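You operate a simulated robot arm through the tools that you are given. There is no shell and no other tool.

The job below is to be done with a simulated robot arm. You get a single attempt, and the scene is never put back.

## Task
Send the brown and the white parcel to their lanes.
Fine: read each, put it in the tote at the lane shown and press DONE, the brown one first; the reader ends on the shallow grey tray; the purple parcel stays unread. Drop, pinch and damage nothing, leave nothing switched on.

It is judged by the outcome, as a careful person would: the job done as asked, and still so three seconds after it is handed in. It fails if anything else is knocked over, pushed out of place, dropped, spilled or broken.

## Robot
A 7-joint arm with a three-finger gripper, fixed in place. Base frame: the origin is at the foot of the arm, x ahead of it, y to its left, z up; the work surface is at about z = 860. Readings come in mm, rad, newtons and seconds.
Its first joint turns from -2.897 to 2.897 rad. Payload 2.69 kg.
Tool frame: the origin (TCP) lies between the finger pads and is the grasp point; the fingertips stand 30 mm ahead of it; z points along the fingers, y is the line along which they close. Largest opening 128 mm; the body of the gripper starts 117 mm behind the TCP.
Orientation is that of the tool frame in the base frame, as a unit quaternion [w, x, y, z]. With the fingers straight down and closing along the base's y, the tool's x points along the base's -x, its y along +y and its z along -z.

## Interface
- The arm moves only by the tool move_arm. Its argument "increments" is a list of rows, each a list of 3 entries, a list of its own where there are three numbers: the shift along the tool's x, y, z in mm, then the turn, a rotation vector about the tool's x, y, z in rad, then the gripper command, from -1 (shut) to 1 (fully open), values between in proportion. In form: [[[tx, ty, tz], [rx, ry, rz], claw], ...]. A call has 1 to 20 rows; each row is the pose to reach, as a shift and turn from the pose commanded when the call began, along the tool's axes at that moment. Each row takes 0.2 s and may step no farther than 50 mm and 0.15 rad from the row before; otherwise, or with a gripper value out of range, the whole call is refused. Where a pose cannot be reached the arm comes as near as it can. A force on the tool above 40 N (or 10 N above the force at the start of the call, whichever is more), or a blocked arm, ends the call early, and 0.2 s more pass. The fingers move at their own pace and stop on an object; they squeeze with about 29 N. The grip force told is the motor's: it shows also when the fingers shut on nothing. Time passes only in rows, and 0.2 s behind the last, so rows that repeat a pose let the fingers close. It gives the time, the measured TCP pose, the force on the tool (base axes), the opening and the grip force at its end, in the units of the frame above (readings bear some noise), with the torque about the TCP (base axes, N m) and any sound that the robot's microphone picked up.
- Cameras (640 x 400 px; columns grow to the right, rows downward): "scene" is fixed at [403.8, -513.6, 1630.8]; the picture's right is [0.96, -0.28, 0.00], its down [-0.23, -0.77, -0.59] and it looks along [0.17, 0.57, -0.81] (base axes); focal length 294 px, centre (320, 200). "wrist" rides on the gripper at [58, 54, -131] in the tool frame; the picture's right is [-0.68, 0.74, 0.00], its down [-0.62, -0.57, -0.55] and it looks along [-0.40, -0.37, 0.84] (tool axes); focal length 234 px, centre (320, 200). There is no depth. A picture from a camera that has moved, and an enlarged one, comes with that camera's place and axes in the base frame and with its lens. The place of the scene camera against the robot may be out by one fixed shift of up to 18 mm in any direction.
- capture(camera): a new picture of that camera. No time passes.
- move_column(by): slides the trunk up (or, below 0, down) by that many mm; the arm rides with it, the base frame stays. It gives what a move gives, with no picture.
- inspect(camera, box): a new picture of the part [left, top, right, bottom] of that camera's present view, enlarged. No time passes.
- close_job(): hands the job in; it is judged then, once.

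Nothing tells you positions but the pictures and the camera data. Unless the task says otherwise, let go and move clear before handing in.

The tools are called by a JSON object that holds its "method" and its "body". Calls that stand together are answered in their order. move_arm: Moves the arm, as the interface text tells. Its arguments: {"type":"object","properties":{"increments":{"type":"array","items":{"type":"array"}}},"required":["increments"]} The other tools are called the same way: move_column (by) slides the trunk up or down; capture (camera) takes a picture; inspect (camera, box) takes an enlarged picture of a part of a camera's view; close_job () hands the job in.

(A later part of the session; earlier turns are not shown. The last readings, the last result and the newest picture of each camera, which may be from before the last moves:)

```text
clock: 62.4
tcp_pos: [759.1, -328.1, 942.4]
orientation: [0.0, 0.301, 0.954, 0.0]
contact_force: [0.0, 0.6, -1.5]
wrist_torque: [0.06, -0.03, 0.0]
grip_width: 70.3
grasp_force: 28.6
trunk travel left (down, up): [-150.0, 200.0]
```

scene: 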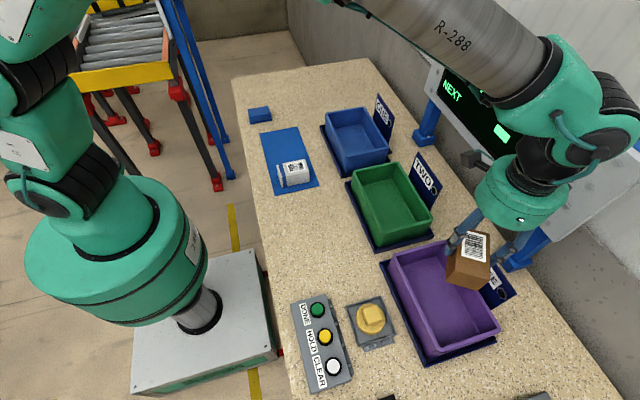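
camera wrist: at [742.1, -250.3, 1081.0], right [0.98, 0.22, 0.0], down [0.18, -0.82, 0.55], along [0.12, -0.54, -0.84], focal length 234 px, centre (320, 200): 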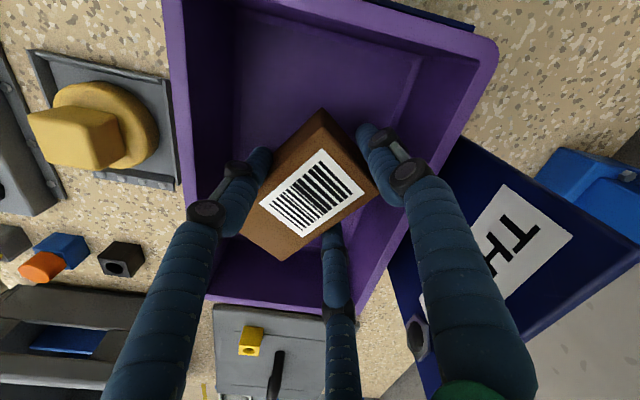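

{"method": "move_arm", "body": {"increments": [[[0, 0, 1.5], [0, 0, 0], -0.6], [[0, 0, 3], [0, 0, 0], -0.6], [[0, 0, 3], [0, 0, 0], -0.6]]}}

{"method": "inspect", "body": {"camera": "scene", "box": [400, 220, 520, 350]}}

{"method": "inspect", "body": {"camera": "wrist", "box": [180, 80, 460, 330]}}

```text
clock: 63.2
tcp_pos: [759.8, -327.8, 939.2]
orientation: [0.0, 0.3, 0.954, 0.0]
contact_force: [0.0, -0.2, -1.8]
wrist_torque: [0.04, -0.02, 0.02]
grip_width: 69.8
grasp_force: 29.1
trunk travel left (down, up): [-150.0, 200.0]
```

```text
3.08 times, centred on (460, 285) of scene
camera zoom: at [403.8, -513.6, 1630.8], right [0.96, -0.28, 0.0], down [-0.23, -0.77, -0.59], along [0.17, 0.57, -0.81], focal length 904 px, centre (-111, -62)
```

zoom: 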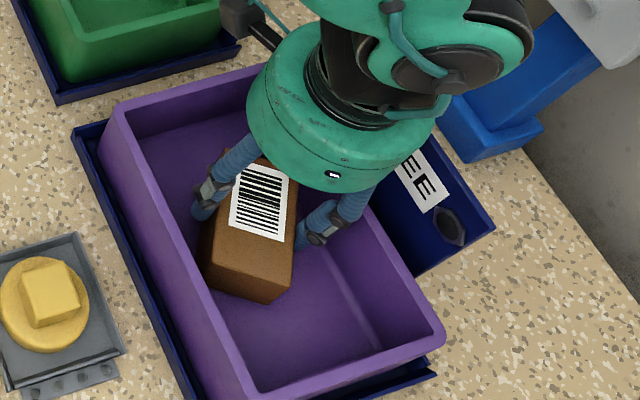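

```text
1.60 times, centred on (320, 205) of wrist
camera zoom: at [742.2, -250.8, 1070.2], right [0.98, 0.22, 0.0], down [0.18, -0.82, 0.55], along [0.12, -0.54, -0.84], focal length 375 px, centre (320, 192)
```

zoom: 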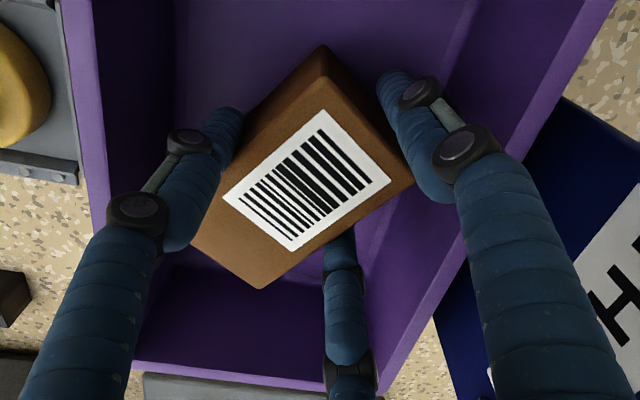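

Still free-hanging, so the floor is a bit lower than estimated. Continuing carefully.

{"method": "move_arm", "body": {"increments": [[[0, 0, 1.5], [0, 0, 0], -0.6], [[0, 0, 3], [0, 0, 0], -0.6], [[0, 0, 3], [0, 0, 0], -0.6]]}}

```text
clock: 64.0
tcp_pos: [759.7, -328.9, 934.7]
orientation: [0.001, 0.301, 0.954, 0.0]
contact_force: [-0.1, 0.9, -1.8]
wrist_torque: [0.01, -0.01, 0.0]
grip_width: 70.1
grasp_force: 28.9
trunk travel left (down, up): [-150.0, 200.0]
```

{"method": "move_arm", "body": {"increments": [[[0, 0, 1.5], [0, 0, 0], -0.6], [[0, 0, 3], [0, 0, 0], -0.6], [[0, 0, 3], [0, 0, 0], -0.6]]}}

```text
clock: 64.8
tcp_pos: [760.3, -327.6, 932.3]
orientation: [0.0, 0.301, 0.954, 0.0]
contact_force: [0.8, -0.1, -2.1]
wrist_torque: [0.04, -0.03, 0.02]
grip_width: 69.9
grasp_force: 29.1
trunk travel left (down, up): [-150.0, 200.0]
```

{"method": "move_arm", "body": {"increments": [[[0, 0, 1], [0, 0, 0], -0.6], [[0, 0, 2], [0, 0, 0], -0.6], [[0, 0, 2], [0, 0, 0], -0.6]]}}

{"method": "inspect", "body": {"camera": "scene", "box": [410, 230, 500, 320]}}

{"method": "capture", "body": {"camera": "wrist"}}

```text
clock: 65.6
tcp_pos: [759.4, -328.9, 930.1]
orientation: [0.001, 0.3, 0.954, 0.001]
contact_force: [-0.5, -0.1, -2.2]
wrist_torque: [0.02, -0.01, -0.01]
grip_width: 70.2
grasp_force: 29.0
trunk travel left (down, up): [-150.0, 200.0]
```

```text
4.44 times, centred on (455, 275) of scene
camera zoom: at [403.8, -513.6, 1630.8], right [0.96, -0.28, 0.0], down [-0.23, -0.77, -0.59], along [0.17, 0.57, -0.81], focal length 1305 px, centre (-280, -133)
```

zoom: 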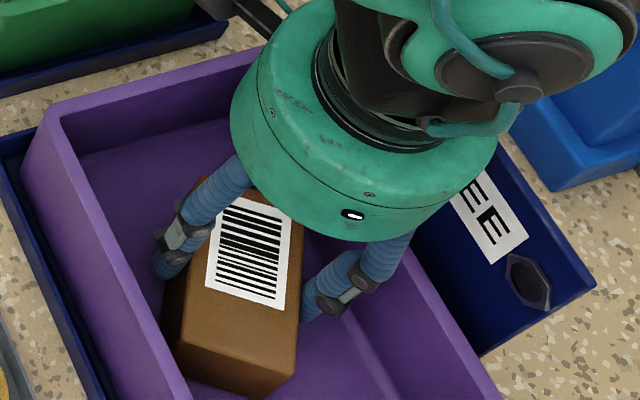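

```text
taken
camera wrist: at [742.1, -250.8, 1061.6], right [0.98, 0.22, 0.0], down [0.18, -0.82, 0.55], along [0.12, -0.54, -0.84], focal length 234 px, centre (320, 200)
```

wrist: 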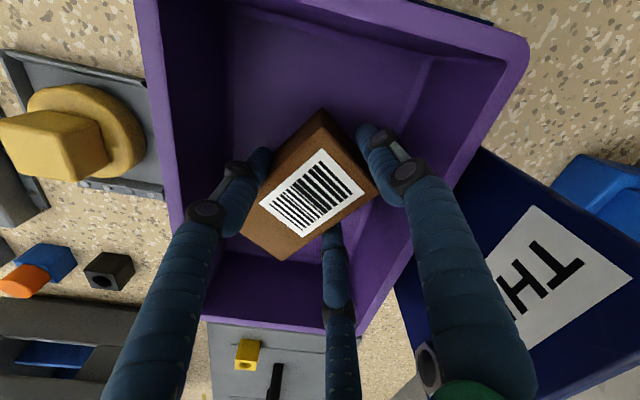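

{"method": "move_arm", "body": {"increments": [[[0, 0, 1], [0, 0, 0], -0.6], [[0, 0, 2], [0, 0, 0], -0.6], [[0, 0, 2], [0, 0, 0], -0.6]]}}

```text
clock: 66.4
tcp_pos: [758.6, -330.1, 928.8]
orientation: [0.0, 0.301, 0.954, 0.0]
contact_force: [0.7, 0.1, -1.3]
wrist_torque: [0.03, 0.0, 0.03]
grip_width: 69.9
grasp_force: 28.5
trunk travel left (down, up): [-150.0, 200.0]
```

{"method": "move_arm", "body": {"increments": [[[0, 0, 1], [0, 0, 0], -0.6], [[0, 0, 2], [0, 0, 0], -0.6], [[0, 0, 2], [0, 0, 0], -0.6]]}}

```text
clock: 67.2
tcp_pos: [760.0, -328.9, 927.7]
orientation: [0.0, 0.3, 0.954, 0.001]
contact_force: [-0.7, -0.3, -1.3]
wrist_torque: [0.04, -0.01, -0.01]
grip_width: 70.1
grasp_force: 28.8
trunk travel left (down, up): [-150.0, 200.0]
```

{"method": "move_arm", "body": {"increments": [[[0, 0, 1], [0, 0, 0], -0.6], [[0, 0, 2], [0, 0, 0], -0.6], [[0, 0, 2], [0, 0, 0], -0.6]]}}

```text
clock: 68.0
tcp_pos: [759.5, -328.7, 925.0]
orientation: [-0.001, 0.301, 0.953, 0.0]
contact_force: [-0.5, 0.1, -1.8]
wrist_torque: [0.05, -0.01, -0.05]
grip_width: 70.1
grasp_force: 29.5
trunk travel left (down, up): [-150.0, 200.0]
```

{"method": "move_arm", "body": {"increments": [[[0, 0, 1], [0, 0, 0], -0.6], [[0, 0, 1.5], [0, 0, 0], -0.6], [[0, 0, 1.5], [0, 0, 0], -0.6]]}}

{"method": "inspect", "body": {"camera": "scene", "box": [410, 230, 500, 320]}}

```text
clock: 68.8
tcp_pos: [760.4, -327.0, 924.6]
orientation: [0.001, 0.301, 0.954, 0.0]
contact_force: [-1.2, 1.2, 10.5]
wrist_torque: [0.03, 0.33, -0.02]
grip_width: 70.0
grasp_force: 29.3
trunk travel left (down, up): [-150.0, 200.0]
```

```text
4.44 times, centred on (455, 275) of scene
camera zoom: at [403.8, -513.6, 1630.8], right [0.96, -0.28, 0.0], down [-0.23, -0.77, -0.59], along [0.17, 0.57, -0.81], focal length 1305 px, centre (-280, -133)
```

zoom: 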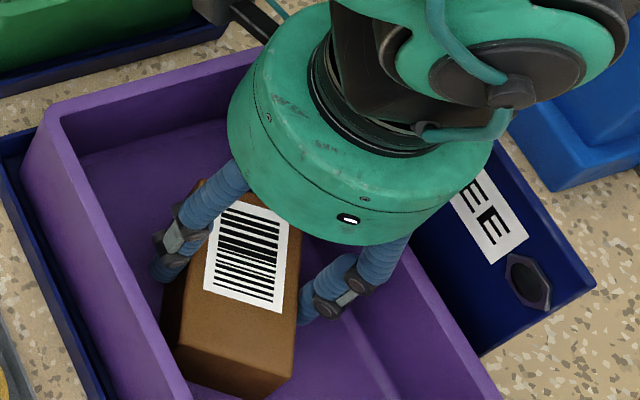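

Contact with the tote floor (force turned upward). Releasing gently and opening only slightly before lifting.

{"method": "move_arm", "body": {"increments": [[[0, 0, -0.5], [0, 0, 0], -0.2], [[0, 0, -0.5], [0, 0, 0], 0.05], [[0, 0, -0.5], [0, 0, 0], 0.2], [[0, 0, -0.5], [0, 0, 0], 0.25], [[0, 0, -0.5], [0, 0, 0], 0.25]]}}

{"method": "inspect", "body": {"camera": "wrist", "box": [120, 0, 540, 350]}}

{"method": "inspect", "body": {"camera": "scene", "box": [410, 230, 500, 320]}}

```text
clock: 70.0
tcp_pos: [758.7, -328.5, 923.3]
orientation: [0.0, 0.301, 0.954, 0.0]
contact_force: [0.0, 0.3, -0.4]
wrist_torque: [0.02, 0.02, 0.0]
grip_width: 80.0
grasp_force: 0.0
trunk travel left (down, up): [-150.0, 200.0]
```

```text
1.14 times, centred on (330, 175) of wrist
camera zoom: at [742.7, -250.5, 1055.0], right [0.98, 0.22, 0.0], down [0.18, -0.82, 0.55], along [0.12, -0.54, -0.84], focal length 268 px, centre (309, 229)
```

zoom: 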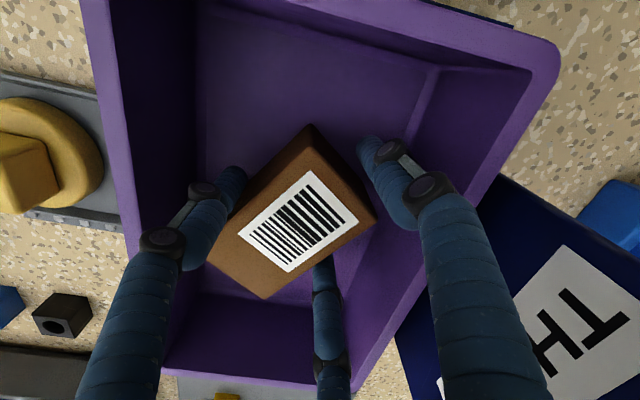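

```text
4.44 times, centred on (455, 275) of scene
camera zoom: at [403.8, -513.6, 1630.8], right [0.96, -0.28, 0.0], down [-0.23, -0.77, -0.59], along [0.17, 0.57, -0.81], focal length 1305 px, centre (-280, -133)
```

zoom: 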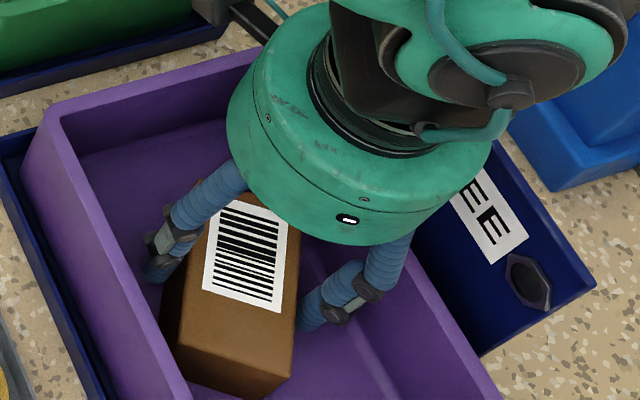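

The parcel rests in the purple tote and the prongs are clear. Lifting straight out, then moving toward the DONE button with the tool turned back to its default yaw.

{"method": "move_arm", "body": {"increments": [[[0, 0, -8], [0, 0, 0], 0.25], [[0, 0, -20], [0, 0, 0], 0.25], [[0, 0, -50], [0, 0, 0], 0.25], [[0, 0, -90], [0, 0, 0], 0.25], [[0, 0, -135], [0, 0, 0], 0.25], [[0, 0, -177], [0, 0, 0], 0.25], [[34, -18.5, -177], [0, 0, -0.0764], 0], [[68, -37, -177], [0, 0, -0.1528], -0.5], [[102, -55.6, -177], [0, 0, -0.2292], -1], [[136, -74.1, -177], [0, 0, -0.3056], -1], [[170, -92.7, -177], [0, 0, -0.382], -1], [[204, -111.2, -177], [0, 0, -0.4584], -1], [[238, -129.8, -177], [0, 0, -0.5348], -1], [[272, -148.3, -177], [0, 0, -0.611], -1], [[272, -148.3, -177], [0, 0, -0.611], -1]]}}

{"method": "capture", "body": {"camera": "wrist"}}

{"method": "capture", "body": {"camera": "scene"}}

```text
clock: 73.2
tcp_pos: [449.6, -293.4, 1102.7]
orientation: [0.0, -0.001, 1.0, 0.001]
contact_force: [-0.3, -0.5, 0.0]
wrist_torque: [-0.04, -0.04, 0.0]
grip_width: 2.3
grasp_force: 28.9
trunk travel left (down, up): [-150.0, 200.0]
```

```text
taken
camera wrist: at [392.0, -239.8, 1233.2], right [0.68, 0.74, 0.0], down [0.62, -0.56, 0.55], along [0.41, -0.37, -0.84], focal length 234 px, centre (320, 200)
```

wrist: 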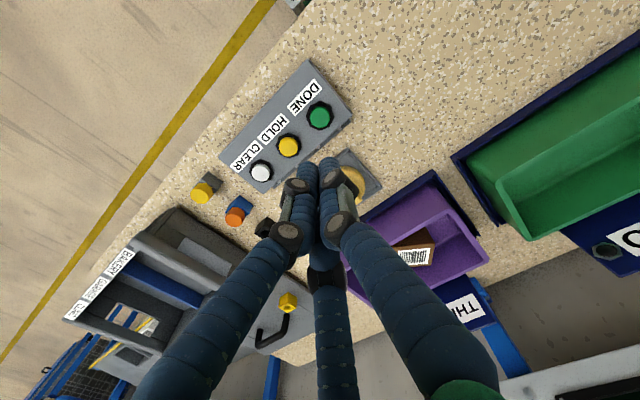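

```text
taken
```

scene: 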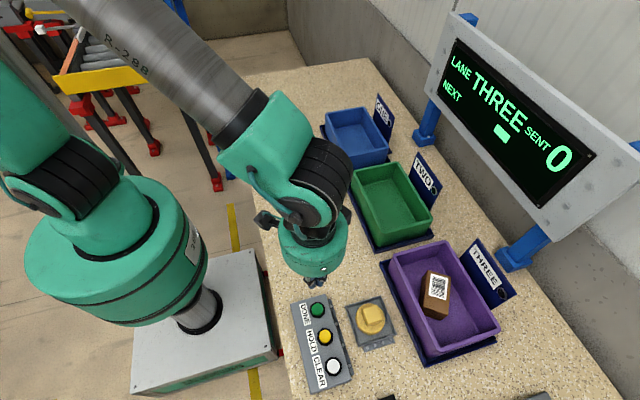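

The brown parcel lies in the purple tote. Checking the DONE button's exact position before pressing.

{"method": "inspect", "body": {"camera": "wrist", "box": [260, 60, 380, 180]}}

```text
3.33 times, centred on (320, 120) of wrist
camera zoom: at [392.0, -239.8, 1233.2], right [0.68, 0.74, 0.0], down [0.62, -0.56, 0.55], along [0.41, -0.37, -0.84], focal length 781 px, centre (320, 467)
```

zoom: 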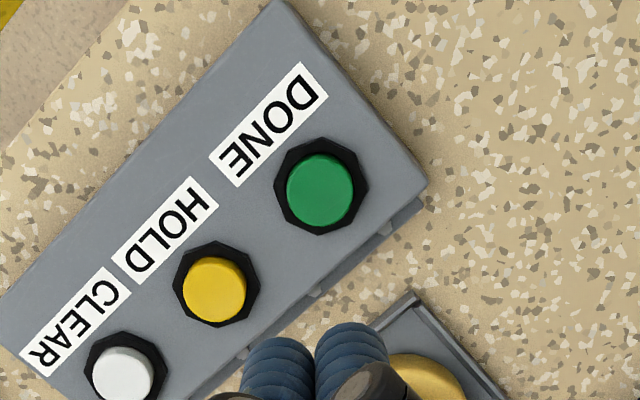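

Button centre is about (451, -294.5), top near z = 899. Descending above it, then pressing in small steps.

{"method": "move_arm", "body": {"increments": [[[-1.3, -1.2, 45], [0, 0, 0], -1], [[-1.3, -1.2, 90], [0, 0, 0], -1], [[-1.3, -1.2, 130], [0, 0, 0], -1], [[-1.3, -1.2, 155], [0, 0, 0], -1], [[-1.3, -1.2, 165], [0, 0, 0], -1], [[-1.3, -1.2, 165], [0, 0, 0], -1]]}}

{"method": "inspect", "body": {"camera": "scene", "box": [280, 280, 360, 360]}}

{"method": "inspect", "body": {"camera": "wrist", "box": [260, 120, 380, 240]}}

```text
clock: 74.6
tcp_pos: [451.2, -296.4, 935.4]
orientation: [0.0, 0.0, 1.0, 0.0]
contact_force: [0.7, -1.0, -0.9]
wrist_torque: [0.01, 0.03, -0.02]
grip_width: 2.1
grasp_force: 28.9
trunk travel left (down, up): [-150.0, 200.0]
```

```text
5.00 times, centred on (320, 320) of scene
camera zoom: at [403.8, -513.6, 1630.8], right [0.96, -0.28, 0.0], down [-0.23, -0.77, -0.59], along [0.17, 0.57, -0.81], focal length 1468 px, centre (320, -400)
```

zoom: 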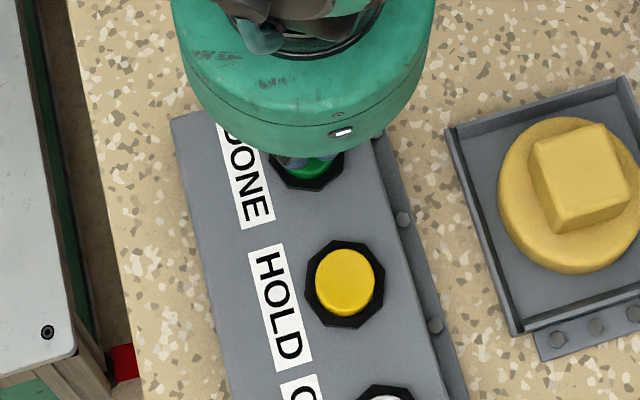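

```text
3.33 times, centred on (320, 180) of wrist
camera zoom: at [394.6, -242.7, 1066.3], right [0.68, 0.74, 0.0], down [0.62, -0.57, 0.55], along [0.4, -0.37, -0.84], focal length 781 px, centre (320, 267)
```

zoom: 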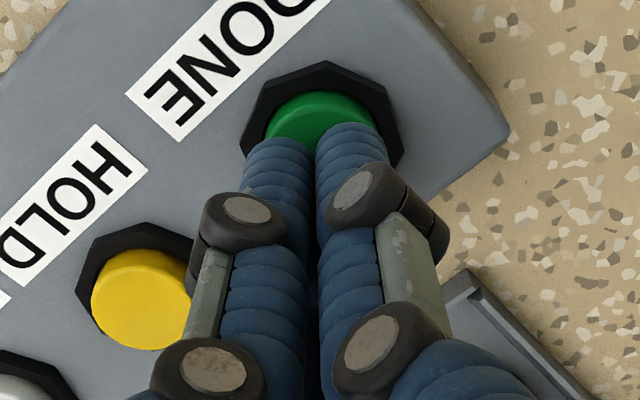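

The tips are right above the green button. Pressing in small steps.

{"method": "move_arm", "body": {"increments": [[[0, 0, 2], [0, 0, 0], -1], [[0, 0, 4], [0, 0, 0], -1], [[0, 0, 6], [0, 0, 0], -1]]}}

{"method": "inspect", "body": {"camera": "scene", "box": [420, 20, 620, 200]}}

```text
clock: 75.4
tcp_pos: [452.6, -294.8, 929.8]
orientation: [0.0, 0.0, 1.0, 0.0]
contact_force: [-0.4, 0.7, 0.4]
wrist_torque: [0.0, 0.0, 0.01]
grip_width: 2.2
grasp_force: 28.6
trunk travel left (down, up): [-150.0, 200.0]
```

```text
2.22 times, centred on (520, 110) of scene
camera zoom: at [403.8, -513.6, 1630.8], right [0.96, -0.28, 0.0], down [-0.23, -0.77, -0.59], along [0.17, 0.57, -0.81], focal length 653 px, centre (-124, 400)
```

zoom: 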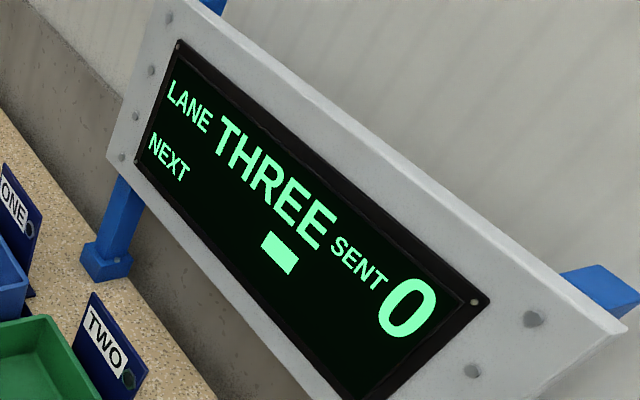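

{"method": "move_arm", "body": {"increments": [[[0, 0, 1.5], [0, 0, 0], -1], [[0, 0, 3], [0, 0, 0], -1]]}}

{"method": "inspect", "body": {"camera": "scene", "box": [420, 20, 620, 200]}}

```text
clock: 76.0
tcp_pos: [452.8, -296.0, 926.9]
orientation: [0.001, 0.001, 1.0, 0.001]
contact_force: [0.7, -0.3, -0.5]
wrist_torque: [0.0, -0.02, 0.01]
grip_width: 6.1
grasp_force: 31.5
trunk travel left (down, up): [-150.0, 200.0]
```

```text
2.22 times, centred on (520, 110) of scene
camera zoom: at [403.8, -513.6, 1630.8], right [0.96, -0.28, 0.0], down [-0.23, -0.77, -0.59], along [0.17, 0.57, -0.81], focal length 653 px, centre (-124, 400)
```

zoom: 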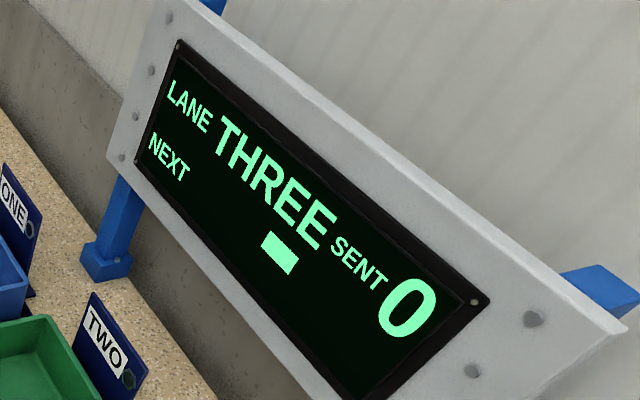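

The prongs spread slightly (6.1 mm), so I'll look at the contact before going further.

{"method": "inspect", "body": {"camera": "wrist", "box": [270, 120, 370, 220]}}

{"method": "inspect", "body": {"camera": "scene", "box": [290, 285, 350, 345]}}

```text
4.00 times, centred on (320, 170) of wrist
camera zoom: at [394.4, -241.9, 1058.1], right [0.68, 0.74, 0.0], down [0.62, -0.57, 0.55], along [0.4, -0.37, -0.84], focal length 937 px, centre (320, 320)
```

zoom: 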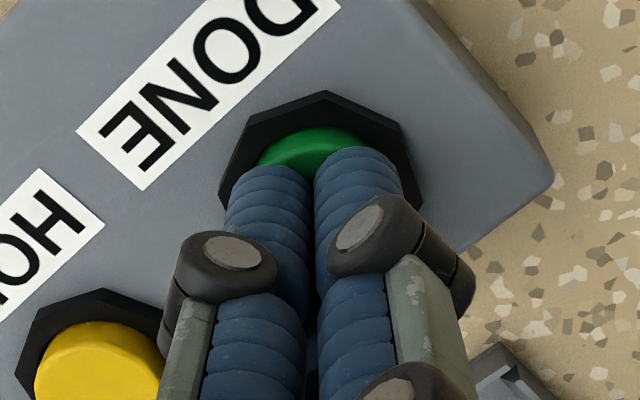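

```text
6.67 times, centred on (320, 315) of scene
camera zoom: at [403.8, -513.6, 1630.8], right [0.96, -0.28, 0.0], down [-0.23, -0.77, -0.59], along [0.17, 0.57, -0.81], focal length 1958 px, centre (320, -567)
```

zoom: 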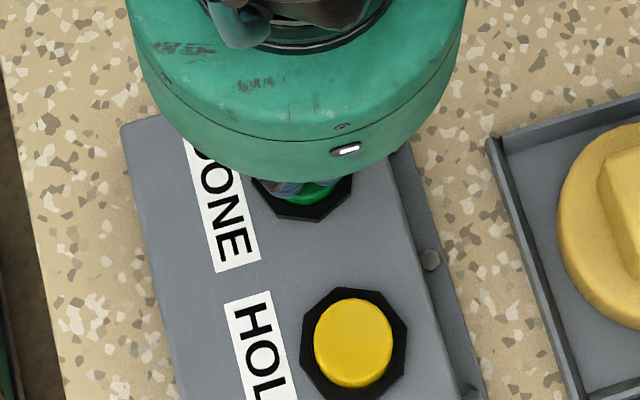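

{"method": "move_arm", "body": {"increments": [[[0, 0, 1], [0, 0, 0], -1], [[0, 0, 2], [0, 0, 0], -1]]}}

{"method": "inspect", "body": {"camera": "scene", "box": [420, 20, 620, 200]}}

```text
clock: 76.6
tcp_pos: [451.9, -295.8, 925.0]
orientation: [0.0, 0.0, 1.0, -0.001]
contact_force: [1.2, -0.7, 2.1]
wrist_torque: [-0.03, -0.04, -0.04]
grip_width: 6.1
grasp_force: 31.2
trunk travel left (down, up): [-150.0, 200.0]
heard: click
```

```text
2.22 times, centred on (520, 110) of scene
camera zoom: at [403.8, -513.6, 1630.8], right [0.96, -0.28, 0.0], down [-0.23, -0.77, -0.59], along [0.17, 0.57, -0.81], focal length 653 px, centre (-124, 400)
```

zoom: 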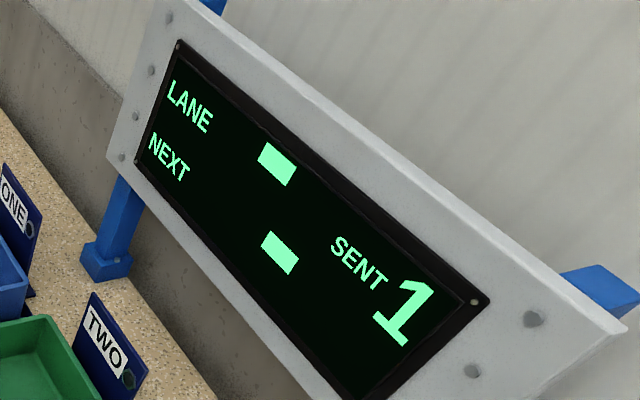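

DONE registered: click heard, SENT 1. Rising and moving back above the reader for the white parcel.

{"method": "move_arm", "body": {"increments": [[[0, 0, -15], [0, 0, 0], -1], [[0, 0, -60], [0, 0, 0], -1], [[0, 0, -105], [0, 0, 0], -1], [[0, 0, -150], [0, 0, 0], -0.5], [[-40, -12, -155], [0, 0, 0], 0], [[-80, -25, -155], [0, 0, 0], 0], [[-122, -37.8, -155], [0, 0, 0], 0], [[-122, -37.8, -155], [0, 0, 0], 0]]}}

{"method": "inspect", "body": {"camera": "wrist", "box": [240, 40, 380, 180]}}

{"method": "capture", "body": {"camera": "scene"}}

```text
clock: 78.4
tcp_pos: [576.2, -334.2, 1079.0]
orientation: [0.0, 0.0, 1.0, 0.0]
contact_force: [0.7, 0.0, -1.4]
wrist_torque: [-0.02, 0.05, -0.03]
grip_width: 64.0
grasp_force: 0.0
trunk travel left (down, up): [-150.0, 200.0]
```

```text
2.86 times, centred on (310, 110) of wrist
camera zoom: at [517.4, -280.3, 1209.8], right [0.68, 0.74, 0.0], down [0.62, -0.57, 0.55], along [0.4, -0.37, -0.84], focal length 669 px, centre (349, 457)
```

zoom: 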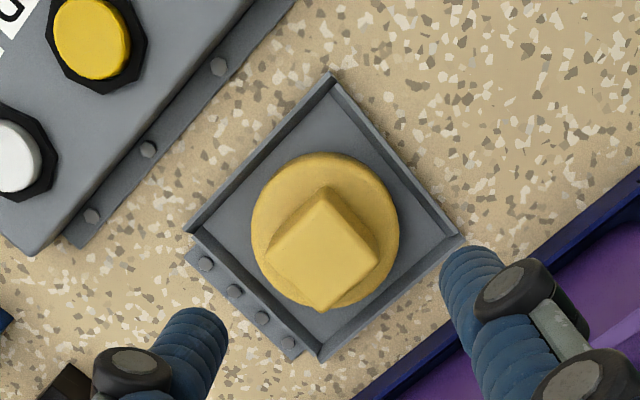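

```text
taken
```

scene: 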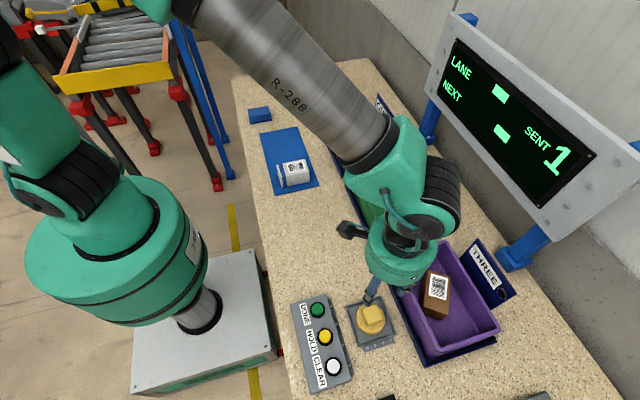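

The reader hasn't moved. Descending part way and re-reading the pose to fine-tune.

{"method": "move_arm", "body": {"increments": [[[1, 0, 40], [0, 0, 0], 0], [[2, 0, 80], [0, 0, 0], 0], [[2, 0, 110], [0, 0, 0], 0], [[2, 0, 110], [0, 0, 0], 0]]}}

{"method": "inspect", "body": {"camera": "wrist", "box": [240, 80, 400, 240]}}

```text
clock: 79.4
tcp_pos: [573.1, -334.4, 969.5]
orientation: [0.0, 0.001, 1.0, 0.0]
contact_force: [0.4, 0.4, -0.8]
wrist_torque: [-0.03, -0.02, -0.02]
grip_width: 64.2
grasp_force: 0.1
trunk travel left (down, up): [-150.0, 200.0]
```

```text
2.50 times, centred on (320, 160) of wrist
camera zoom: at [515.4, -280.3, 1100.6], right [0.68, 0.74, 0.0], down [0.62, -0.57, 0.55], along [0.4, -0.37, -0.84], focal length 585 px, centre (320, 300)
```

zoom: 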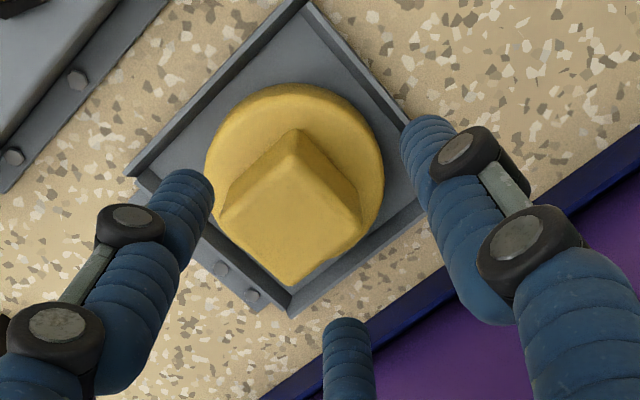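

Aligned as before. Descending and closing on the reader's grip block.

{"method": "move_arm", "body": {"increments": [[[0, 0, 20], [0, 0, 0], 0], [[0, 0, 36], [0, 0, 0], 0], [[0, 0, 43.5], [0, 0, 0], 0], [[0, 0, 43.5], [0, 0, 0], -0.2], [[0, 0, 43.5], [0, 0, 0], -0.35], [[0, 0, 43.5], [0, 0, 0], -0.6], [[0, 0, 43.5], [0, 0, 0], -1], [[0, 0, 43.5], [0, 0, 0], -1]]}}

{"method": "inspect", "body": {"camera": "wrist", "box": [240, 100, 400, 260]}}

```text
clock: 81.2
tcp_pos: [573.8, -333.0, 926.3]
orientation: [0.0, 0.0, 1.0, 0.0]
contact_force: [0.2, -0.6, -0.3]
wrist_torque: [-0.01, -0.01, -0.02]
grip_width: 44.7
grasp_force: 29.2
trunk travel left (down, up): [-150.0, 200.0]
```

```text
2.50 times, centred on (320, 180) of wrist
camera zoom: at [515.6, -280.0, 1057.1], right [0.68, 0.74, 0.0], down [0.62, -0.57, 0.55], along [0.4, -0.37, -0.84], focal length 585 px, centre (320, 250)
```

zoom: 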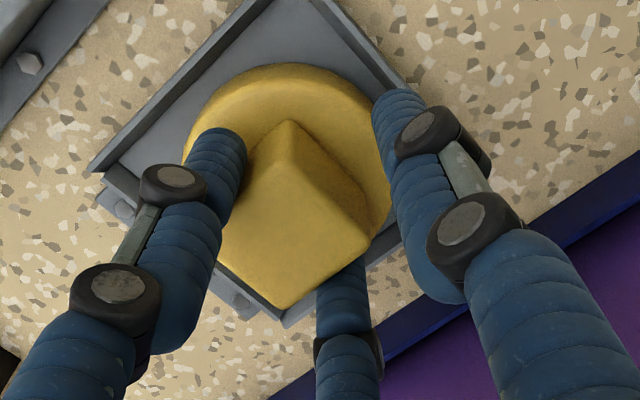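

Good grip. Lifting and carrying the reader to above the white parcel.

{"method": "move_arm", "body": {"increments": [[[0, 0, -5], [0, 0, 0], -1], [[0, 0, -25], [0, 0, 0], -1], [[0, 0, -65], [0, 0, 0], -1], [[0, 0, -105], [0, 0, 0], -1], [[0, 0, -145], [0, 0, 0], -1], [[0, 0, -180], [0, 0, 0], -1], [[5, 30, -190], [0, 0, 0], -1], [[10, 70, -190], [0, 0, 0], -1], [[15, 110, -190], [0, 0, 0], -1], [[20, 150, -190], [0, 0, 0], -1], [[25, 190, -190], [0, 0, 0], -1], [[30, 230, -190], [0, 0, 0], -1], [[35, 270, -190], [0, 0, 0], -1], [[40, 310, -190], [0, 0, 0], -1], [[45, 350, -190], [0, 0, 0], -1], [[50, 390, -190], [0, 0, 0], -1], [[55, 430, -190], [0, 0, 0], -1], [[60, 470, -190], [0, 0, 0], -1], [[65, 500, -190], [0, 0, 0], -1], [[65, 508.8, -190], [0, 0, 0], -1]]}}

{"method": "capture", "body": {"camera": "scene"}}

{"method": "capture", "body": {"camera": "wrist"}}

```text
clock: 85.4
tcp_pos: [505.7, 177.7, 1114.5]
orientation: [-0.001, 0.0, 1.0, 0.0]
contact_force: [-0.4, -0.7, -0.5]
wrist_torque: [-0.02, 0.04, 0.02]
grip_width: 44.8
grasp_force: 29.0
trunk travel left (down, up): [-150.0, 200.0]
```

```text
taken
```

scene: 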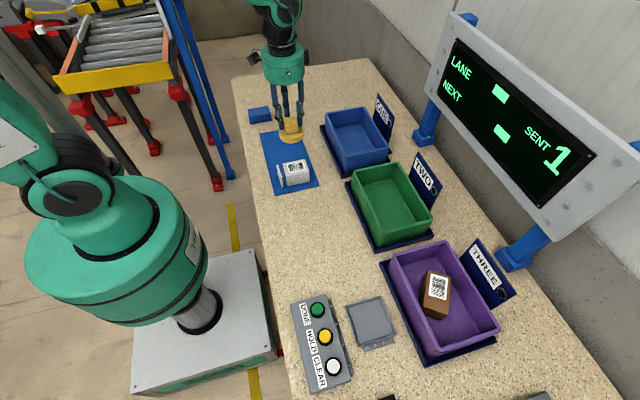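

```text
taken
camera wrist: at [448.3, 231.5, 1246.3], right [0.68, 0.74, 0.0], down [0.62, -0.57, 0.55], along [0.4, -0.37, -0.84], focal length 234 px, centre (320, 200)
```

wrist: 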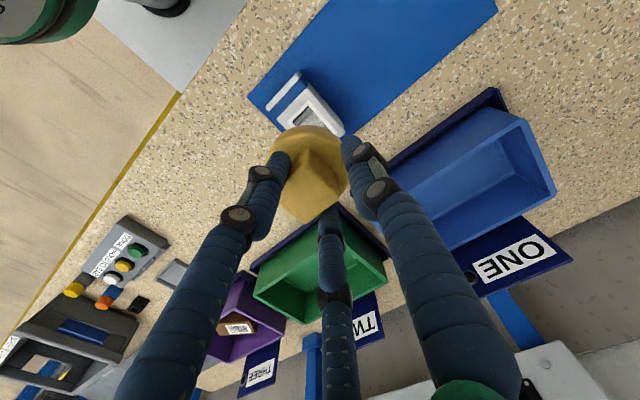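

Above the white parcel. Lowering to reading distance.

{"method": "move_arm", "body": {"increments": [[[-1, -1, 40], [0, 0, 0], -1], [[-1, -1, 75], [0, 0, 0], -1], [[-1, -1, 100], [0, 0, 0], -1], [[-1, -1, 112], [0, 0, 0], -1], [[-1, -1, 117], [0, 0, 0], -1], [[-1, -1, 117], [0, 0, 0], -1], [[-1, -1, 117], [0, 0, 0], -1], [[-1, -1, 117], [0, 0, 0], -1]]}}

{"method": "capture", "body": {"camera": "scene"}}

{"method": "inspect", "body": {"camera": "scene", "box": [250, 110, 330, 200]}}

```text
clock: 87.2
tcp_pos: [509.1, 174.3, 1000.4]
orientation: [0.0, 0.0, 1.0, 0.0]
contact_force: [-0.1, -0.4, -0.3]
wrist_torque: [0.02, 0.0, 0.03]
grip_width: 44.8
grasp_force: 28.9
trunk travel left (down, up): [-150.0, 200.0]
```

```text
taken
```

scene: 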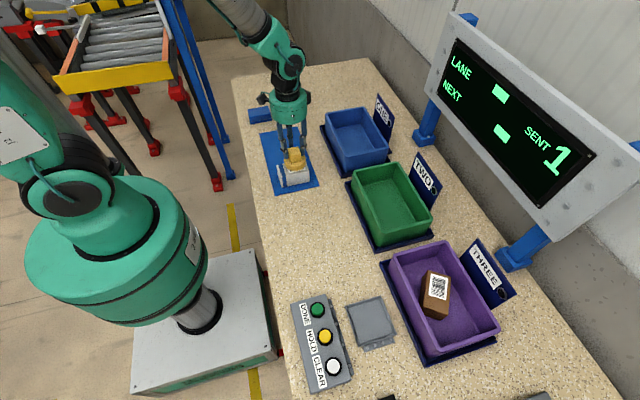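

```text
4.44 times, centred on (290, 155) of scene
camera zoom: at [403.8, -513.6, 1630.8], right [0.96, -0.28, 0.0], down [-0.23, -0.77, -0.59], along [0.17, 0.57, -0.81], focal length 1305 px, centre (453, 400)
```

zoom: 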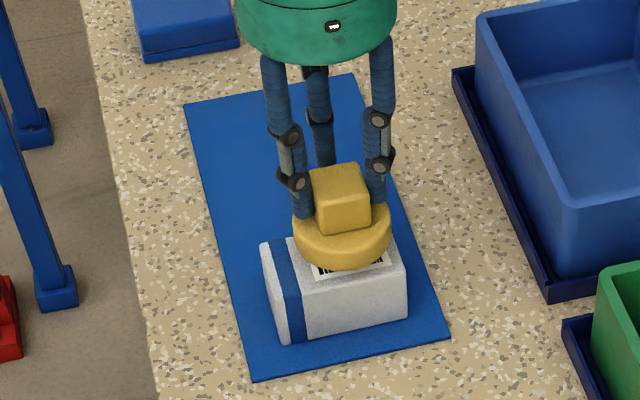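

No reading yet; lowering a bit more.

{"method": "move_arm", "body": {"increments": [[[0, 0, 3], [0, 0, 0], -1], [[0, 0, 6], [0, 0, 0], -1], [[0, 0, 6], [0, 0, 0], -1], [[0, 0, 6], [0, 0, 0], -1], [[0, 0, 6], [0, 0, 0], -1]]}}

{"method": "capture", "body": {"camera": "scene"}}

```text
clock: 88.4
tcp_pos: [508.3, 175.3, 993.6]
orientation: [0.0, 0.001, 1.0, 0.001]
contact_force: [-0.1, -0.9, -0.5]
wrist_torque: [-0.03, 0.0, -0.01]
grip_width: 44.4
grasp_force: 29.1
trunk travel left (down, up): [-150.0, 200.0]
```

```text
taken
```

scene: 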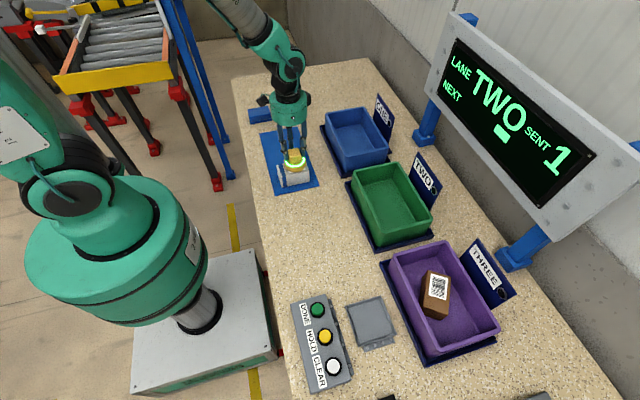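

LANE TWO for the white parcel. Taking the reader back to its tray.

{"method": "move_arm", "body": {"increments": [[[0, 0, -30], [0, 0, 0], -1], [[0, 0, -70], [0, 0, 0], -1], [[0, 0, -110], [0, 0, 0], -1], [[0, -10, -145], [0, 0, 0], -1], [[-5, -45, -150], [0, 0, 0], -1], [[-10, -85, -150], [0, 0, 0], -1], [[-15, -125, -150], [0, 0, 0], -1], [[-20, -165, -150], [0, 0, 0], -1], [[-25, -205, -150], [0, 0, 0], -1], [[-30, -245, -150], [0, 0, 0], -1], [[-35, -285, -150], [0, 0, 0], -1], [[-40, -325, -150], [0, 0, 0], -1], [[-45, -365, -150], [0, 0, 0], -1], [[-50, -405, -150], [0, 0, 0], -1], [[-55, -440, -150], [0, 0, 0], -1], [[-60, -475, -150], [0, 0, 0], -1], [[-64, -500, -140], [0, 0, 0], -1], [[-64, -507.8, -110], [0, 0, 0], -1], [[-64, -507.8, -75], [0, 0, 0], -1], [[-64, -507.8, -40], [0, 0, 0], -1]]}}

{"method": "capture", "body": {"camera": "scene"}}

{"method": "capture", "body": {"camera": "wrist"}}

```text
clock: 92.6
tcp_pos: [572.7, -332.9, 1035.8]
orientation: [0.0, 0.0, 1.0, 0.0]
contact_force: [-0.5, -0.2, -1.0]
wrist_torque: [0.06, 0.04, -0.01]
grip_width: 44.5
grasp_force: 28.9
trunk travel left (down, up): [-150.0, 200.0]
```

```text
taken
```

scene: 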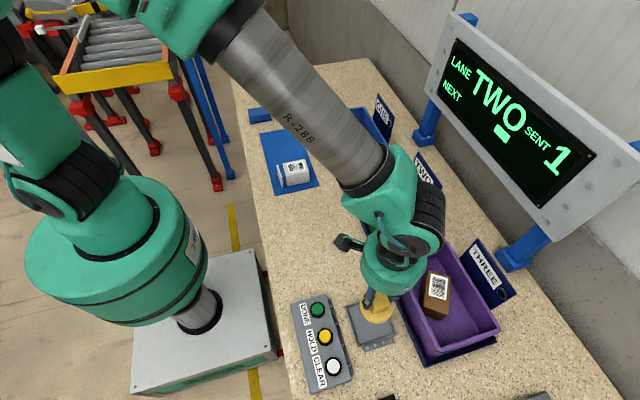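

```text
taken
camera wrist: at [514.7, -280.3, 1166.5], right [0.68, 0.74, 0.0], down [0.62, -0.57, 0.55], along [0.4, -0.37, -0.84], focal length 234 px, centre (320, 200)
```

wrist: 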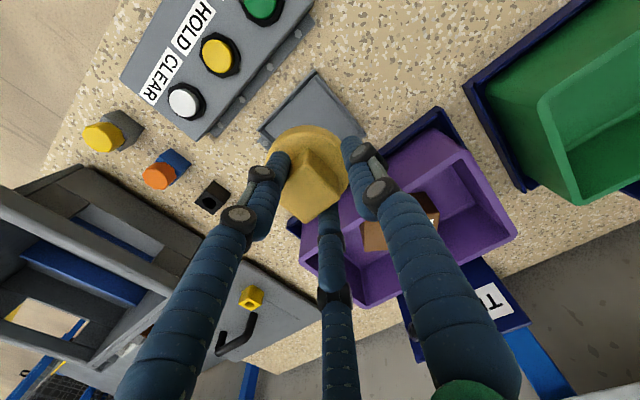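

Now lowering the reader onto the tray and releasing.

{"method": "move_arm", "body": {"increments": [[[0, 0, 30], [0, 0, 0], -1], [[0, 0, 60], [0, 0, 0], -1], [[0, 0, 85], [0, 0, 0], -1], [[0, 0, 97], [0, 0, 0], -1], [[0, 0, 103], [0, 0, 0], -1], [[0, 0, 106], [0, 0, 0], -1], [[0, 0, 107], [0, 0, 0], -1], [[0, 0, 107], [0, 0, 0], -1]]}}

{"method": "inspect", "body": {"camera": "wrist", "box": [240, 100, 400, 260]}}

```text
clock: 94.4
tcp_pos: [572.3, -333.0, 926.2]
orientation: [0.0, 0.0, 1.0, 0.0]
contact_force: [-0.3, -0.9, 1.9]
wrist_torque: [-0.01, 0.01, -0.03]
grip_width: 44.4
grasp_force: 29.1
trunk travel left (down, up): [-150.0, 200.0]
```

```text
2.50 times, centred on (320, 180) of wrist
camera zoom: at [515.3, -278.8, 1057.1], right [0.68, 0.74, 0.0], down [0.62, -0.57, 0.55], along [0.4, -0.37, -0.84], focal length 585 px, centre (320, 250)
```

zoom: 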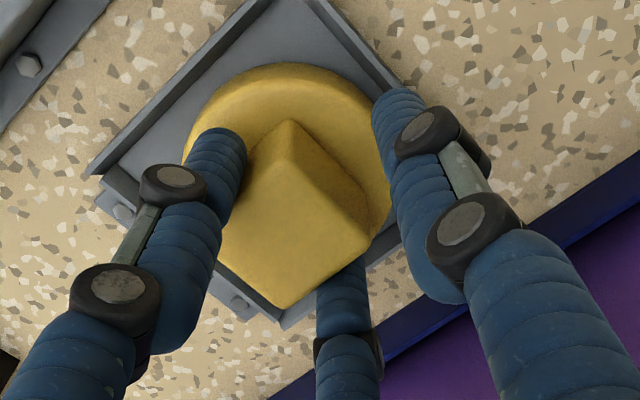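

It is resting on the tray. Releasing and rising.

{"method": "move_arm", "body": {"increments": [[[0, 0, 0], [0, 0, 0], -0.25], [[0, 0, 0], [0, 0, 0], -0.1], [[0, 0, 0], [0, 0, 0], 0], [[0, 0, -20], [0, 0, 0], 0], [[0, 0, -60], [0, 0, 0], 0], [[0, 0, -105], [0, 0, 0], 0], [[0, 0, -150], [0, 0, 0], 0.33], [[0, 0, -195], [0, 0, 0], 0.33], [[0, 0, -240], [0, 0, 0], 0.33]]}}

{"method": "inspect", "body": {"camera": "scene", "box": [290, 270, 420, 390]}}

{"method": "capture", "body": {"camera": "wrist"}}

```text
clock: 96.4
tcp_pos: [571.7, -335.4, 1165.2]
orientation: [0.0, 0.0, 1.0, 0.001]
contact_force: [0.0, -0.1, -0.4]
wrist_torque: [-0.01, 0.04, -0.03]
grip_width: 85.3
grasp_force: 0.0
trunk travel left (down, up): [-150.0, 200.0]
```

```text
3.33 times, centred on (355, 330) of scene
camera zoom: at [403.8, -513.6, 1630.8], right [0.96, -0.28, 0.0], down [-0.23, -0.77, -0.59], along [0.17, 0.57, -0.81], focal length 979 px, centre (203, -233)
```

zoom: 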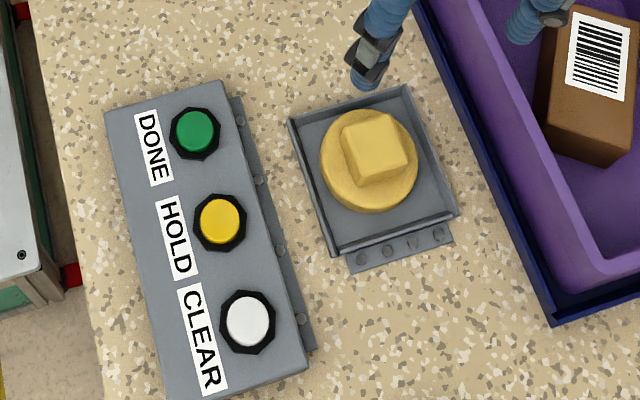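

```text
taken
camera wrist: at [513.1, -281.9, 1296.0], right [0.68, 0.74, 0.0], down [0.62, -0.57, 0.55], along [0.4, -0.37, -0.84], focal length 234 px, centre (320, 200)
```

wrist: 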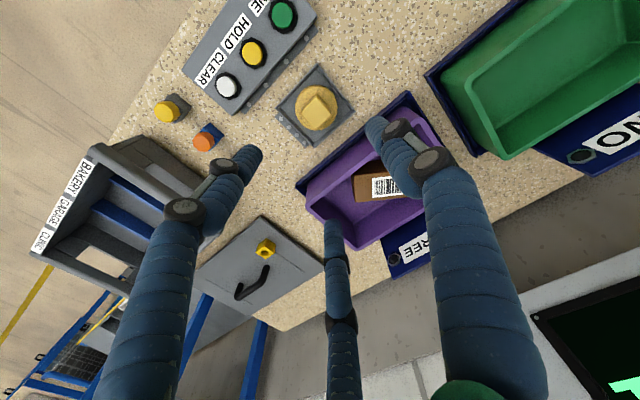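

The reader is on its tray. Now moving to above the white parcel while turning the tool +90°.

{"method": "move_arm", "body": {"increments": [[[4.5, 41, 0], [0, 0, 0.131], 0.33], [[9, 82, 0], [0, 0, 0.262], 0.33], [[13.5, 124, 0], [0, 0, 0.393], 0.33], [[18, 165, 0], [0, 0, 0.524], 0.33], [[22.5, 206, 0], [0, 0, 0.655], 0.33], [[27, 247, 0], [0, 0, 0.786], 0.33], [[31.5, 289, 0], [0, 0, 0.917], 0.33], [[36, 330, 0], [0, 0, 1.048], 0.33], [[40.5, 371, 0], [0, 0, 1.179], 0.33], [[45, 412, 0], [0, 0, 1.31], 0.33], [[49.5, 454, 0], [0, 0, 1.441], 0.33], [[54, 495, 0], [0, 0, 1.5708], 0.33], [[54, 495, 0], [0, 0, 1.5708], 0.33]]}}

{"method": "capture", "body": {"camera": "wrist"}}

{"method": "inspect", "body": {"camera": "wrist", "box": [250, 50, 390, 190]}}

```text
clock: 99.2
tcp_pos: [516.5, 163.5, 1166.9]
orientation: [0.0, 0.707, 0.707, -0.001]
contact_force: [0.0, -0.2, -0.8]
wrist_torque: [-0.03, 0.03, -0.03]
grip_width: 85.1
grasp_force: 0.2
trunk travel left (down, up): [-150.0, 200.0]
```

```text
taken
camera wrist: at [571.5, 222.9, 1297.3], right [0.74, -0.68, 0.0], down [-0.57, -0.61, 0.55], along [-0.37, -0.4, -0.84], focal length 234 px, centre (320, 200)
```

wrist: 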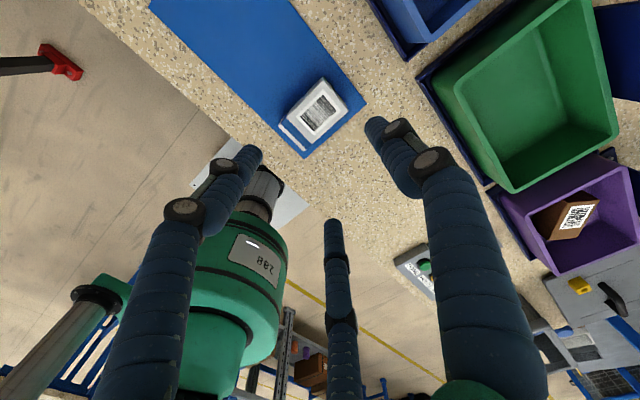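

```text
2.86 times, centred on (320, 120) of wrist
camera zoom: at [571.5, 222.9, 1297.3], right [0.74, -0.68, 0.0], down [-0.57, -0.61, 0.55], along [-0.37, -0.4, -0.84], focal length 669 px, centre (320, 429)
```

zoom: 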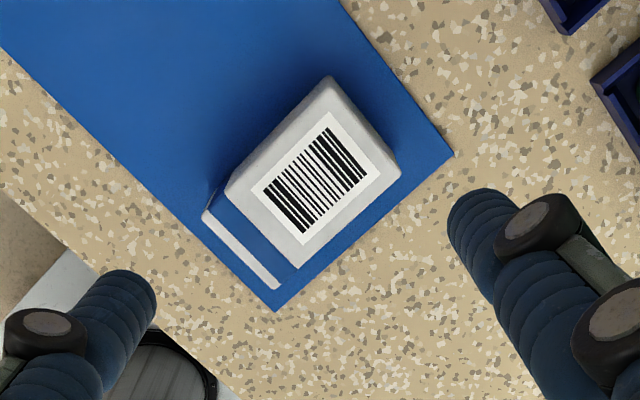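

White parcel centre is about (499, 161). I also notice something small and purple in the background; I'll inspect that, then descend part way.

{"method": "inspect", "body": {"camera": "wrist", "box": [230, 300, 400, 400]}}

{"method": "move_arm", "body": {"increments": [[[-0.5, 0.7, 40], [0, 0, 0], 0.33], [[-0.5, 0.7, 85], [0, 0, 0], 0.33], [[-0.5, 0.7, 130], [0, 0, 0], 0.33], [[-0.5, 0.7, 165], [0, 0, 0], 0.33], [[-0.5, 0.7, 185], [0, 0, 0], 0.33], [[-0.5, 0.7, 185], [0, 0, 0], 0.33]]}}

{"method": "capture", "body": {"camera": "wrist"}}

{"method": "inspect", "body": {"camera": "wrist", "box": [220, 80, 420, 240]}}

{"method": "inspect", "body": {"camera": "scene", "box": [250, 110, 330, 200]}}

```text
3.76 times, centred on (315, 350) of wrist
camera zoom: at [571.5, 222.9, 1297.3], right [0.74, -0.68, 0.0], down [-0.57, -0.61, 0.55], along [-0.37, -0.4, -0.84], focal length 882 px, centre (339, -365)
```

zoom: 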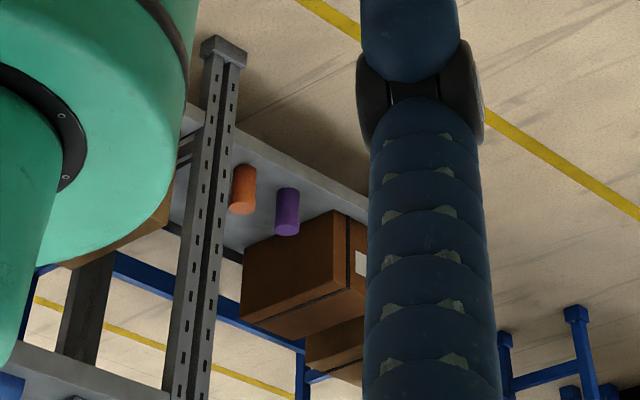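

```text
clock: 100.6
tcp_pos: [518.4, 162.1, 981.4]
orientation: [0.001, 0.707, 0.707, 0.0]
contact_force: [-0.1, 0.1, -1.0]
wrist_torque: [0.05, 0.02, 0.0]
grip_width: 85.3
grasp_force: 0.0
trunk travel left (down, up): [-150.0, 200.0]
```

```text
taken
camera wrist: at [572.6, 221.0, 1112.5], right [0.74, -0.68, 0.0], down [-0.57, -0.62, 0.55], along [-0.37, -0.4, -0.84], focal length 234 px, centre (320, 200)
```

wrist: 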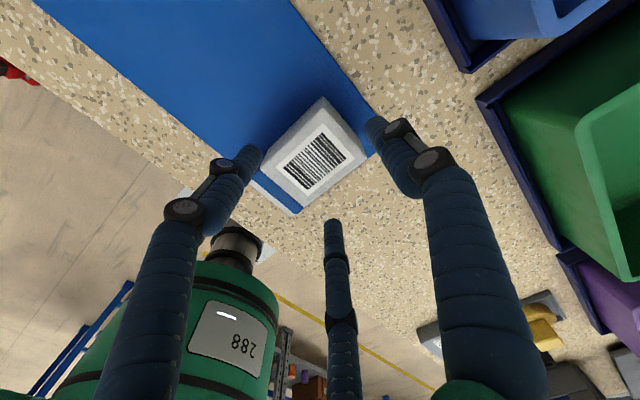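

```text
2.50 times, centred on (320, 160) of wrist
camera zoom: at [572.6, 221.0, 1112.5], right [0.74, -0.68, 0.0], down [-0.57, -0.62, 0.55], along [-0.37, -0.4, -0.84], focal length 585 px, centre (320, 300)
```

zoom: 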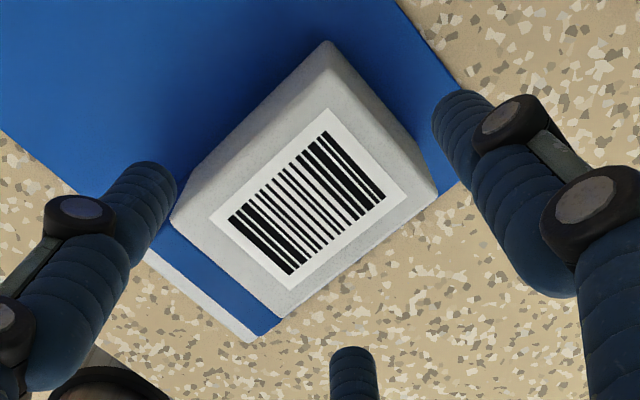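

```text
4.44 times, centred on (290, 155) of scene
camera zoom: at [403.8, -513.6, 1630.8], right [0.96, -0.28, 0.0], down [-0.23, -0.77, -0.59], along [0.17, 0.57, -0.81], focal length 1305 px, centre (453, 400)
```

zoom: 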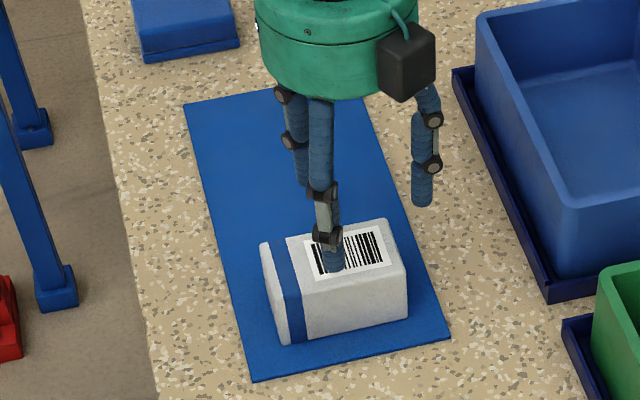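

Refined: white centre about (498, 160), top near z = 914, aligned with the tool. Descending and closing gradually.

{"method": "move_arm", "body": {"increments": [[[-1.2, 0, 25], [0, 0, 0], 0.33], [[-1.2, 0, 45], [0, 0, 0], 0.33], [[-1.2, 0, 57], [0, 0, 0], 0.33], [[-1.2, 0, 62.5], [0, 0, 0], 0.33], [[-1.2, 0, 62.5], [0, 0, 0], 0.33]]}}

{"method": "inspect", "body": {"camera": "wrist", "box": [180, 80, 460, 300]}}

{"method": "inspect", "body": {"camera": "scene", "box": [250, 110, 330, 200]}}

```text
clock: 101.8
tcp_pos: [516.9, 161.2, 918.2]
orientation: [0.001, 0.707, 0.707, -0.001]
contact_force: [0.4, 0.3, 0.2]
wrist_torque: [-0.01, 0.01, -0.03]
grip_width: 85.0
grasp_force: 0.0
trunk travel left (down, up): [-150.0, 200.0]
```

```text
1.82 times, centred on (320, 190) of wrist
camera zoom: at [572.1, 219.4, 1049.8], right [0.74, -0.68, 0.0], down [-0.57, -0.62, 0.55], along [-0.37, -0.4, -0.84], focal length 426 px, centre (320, 218)
```

zoom: 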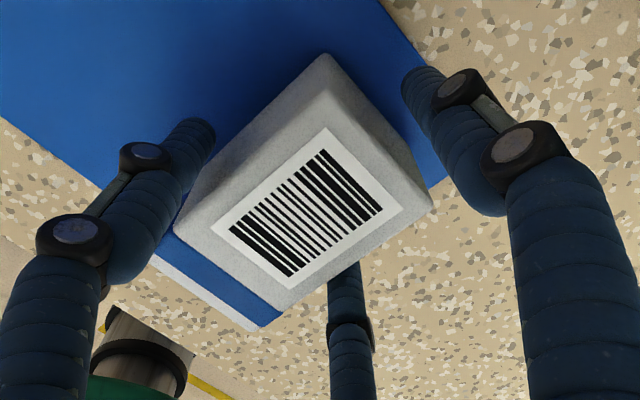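

```text
4.44 times, centred on (290, 155) of scene
camera zoom: at [403.8, -513.6, 1630.8], right [0.96, -0.28, 0.0], down [-0.23, -0.77, -0.59], along [0.17, 0.57, -0.81], focal length 1305 px, centre (453, 400)
```

zoom: 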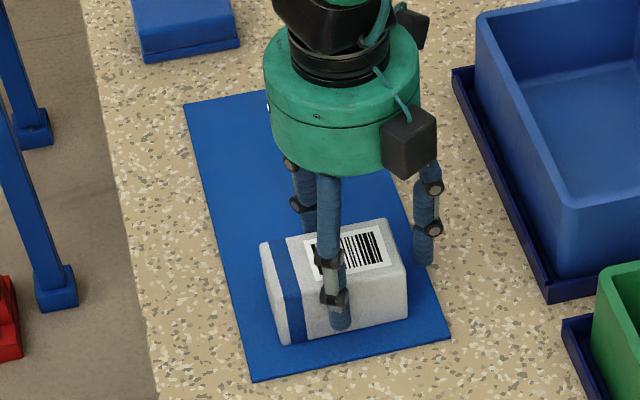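

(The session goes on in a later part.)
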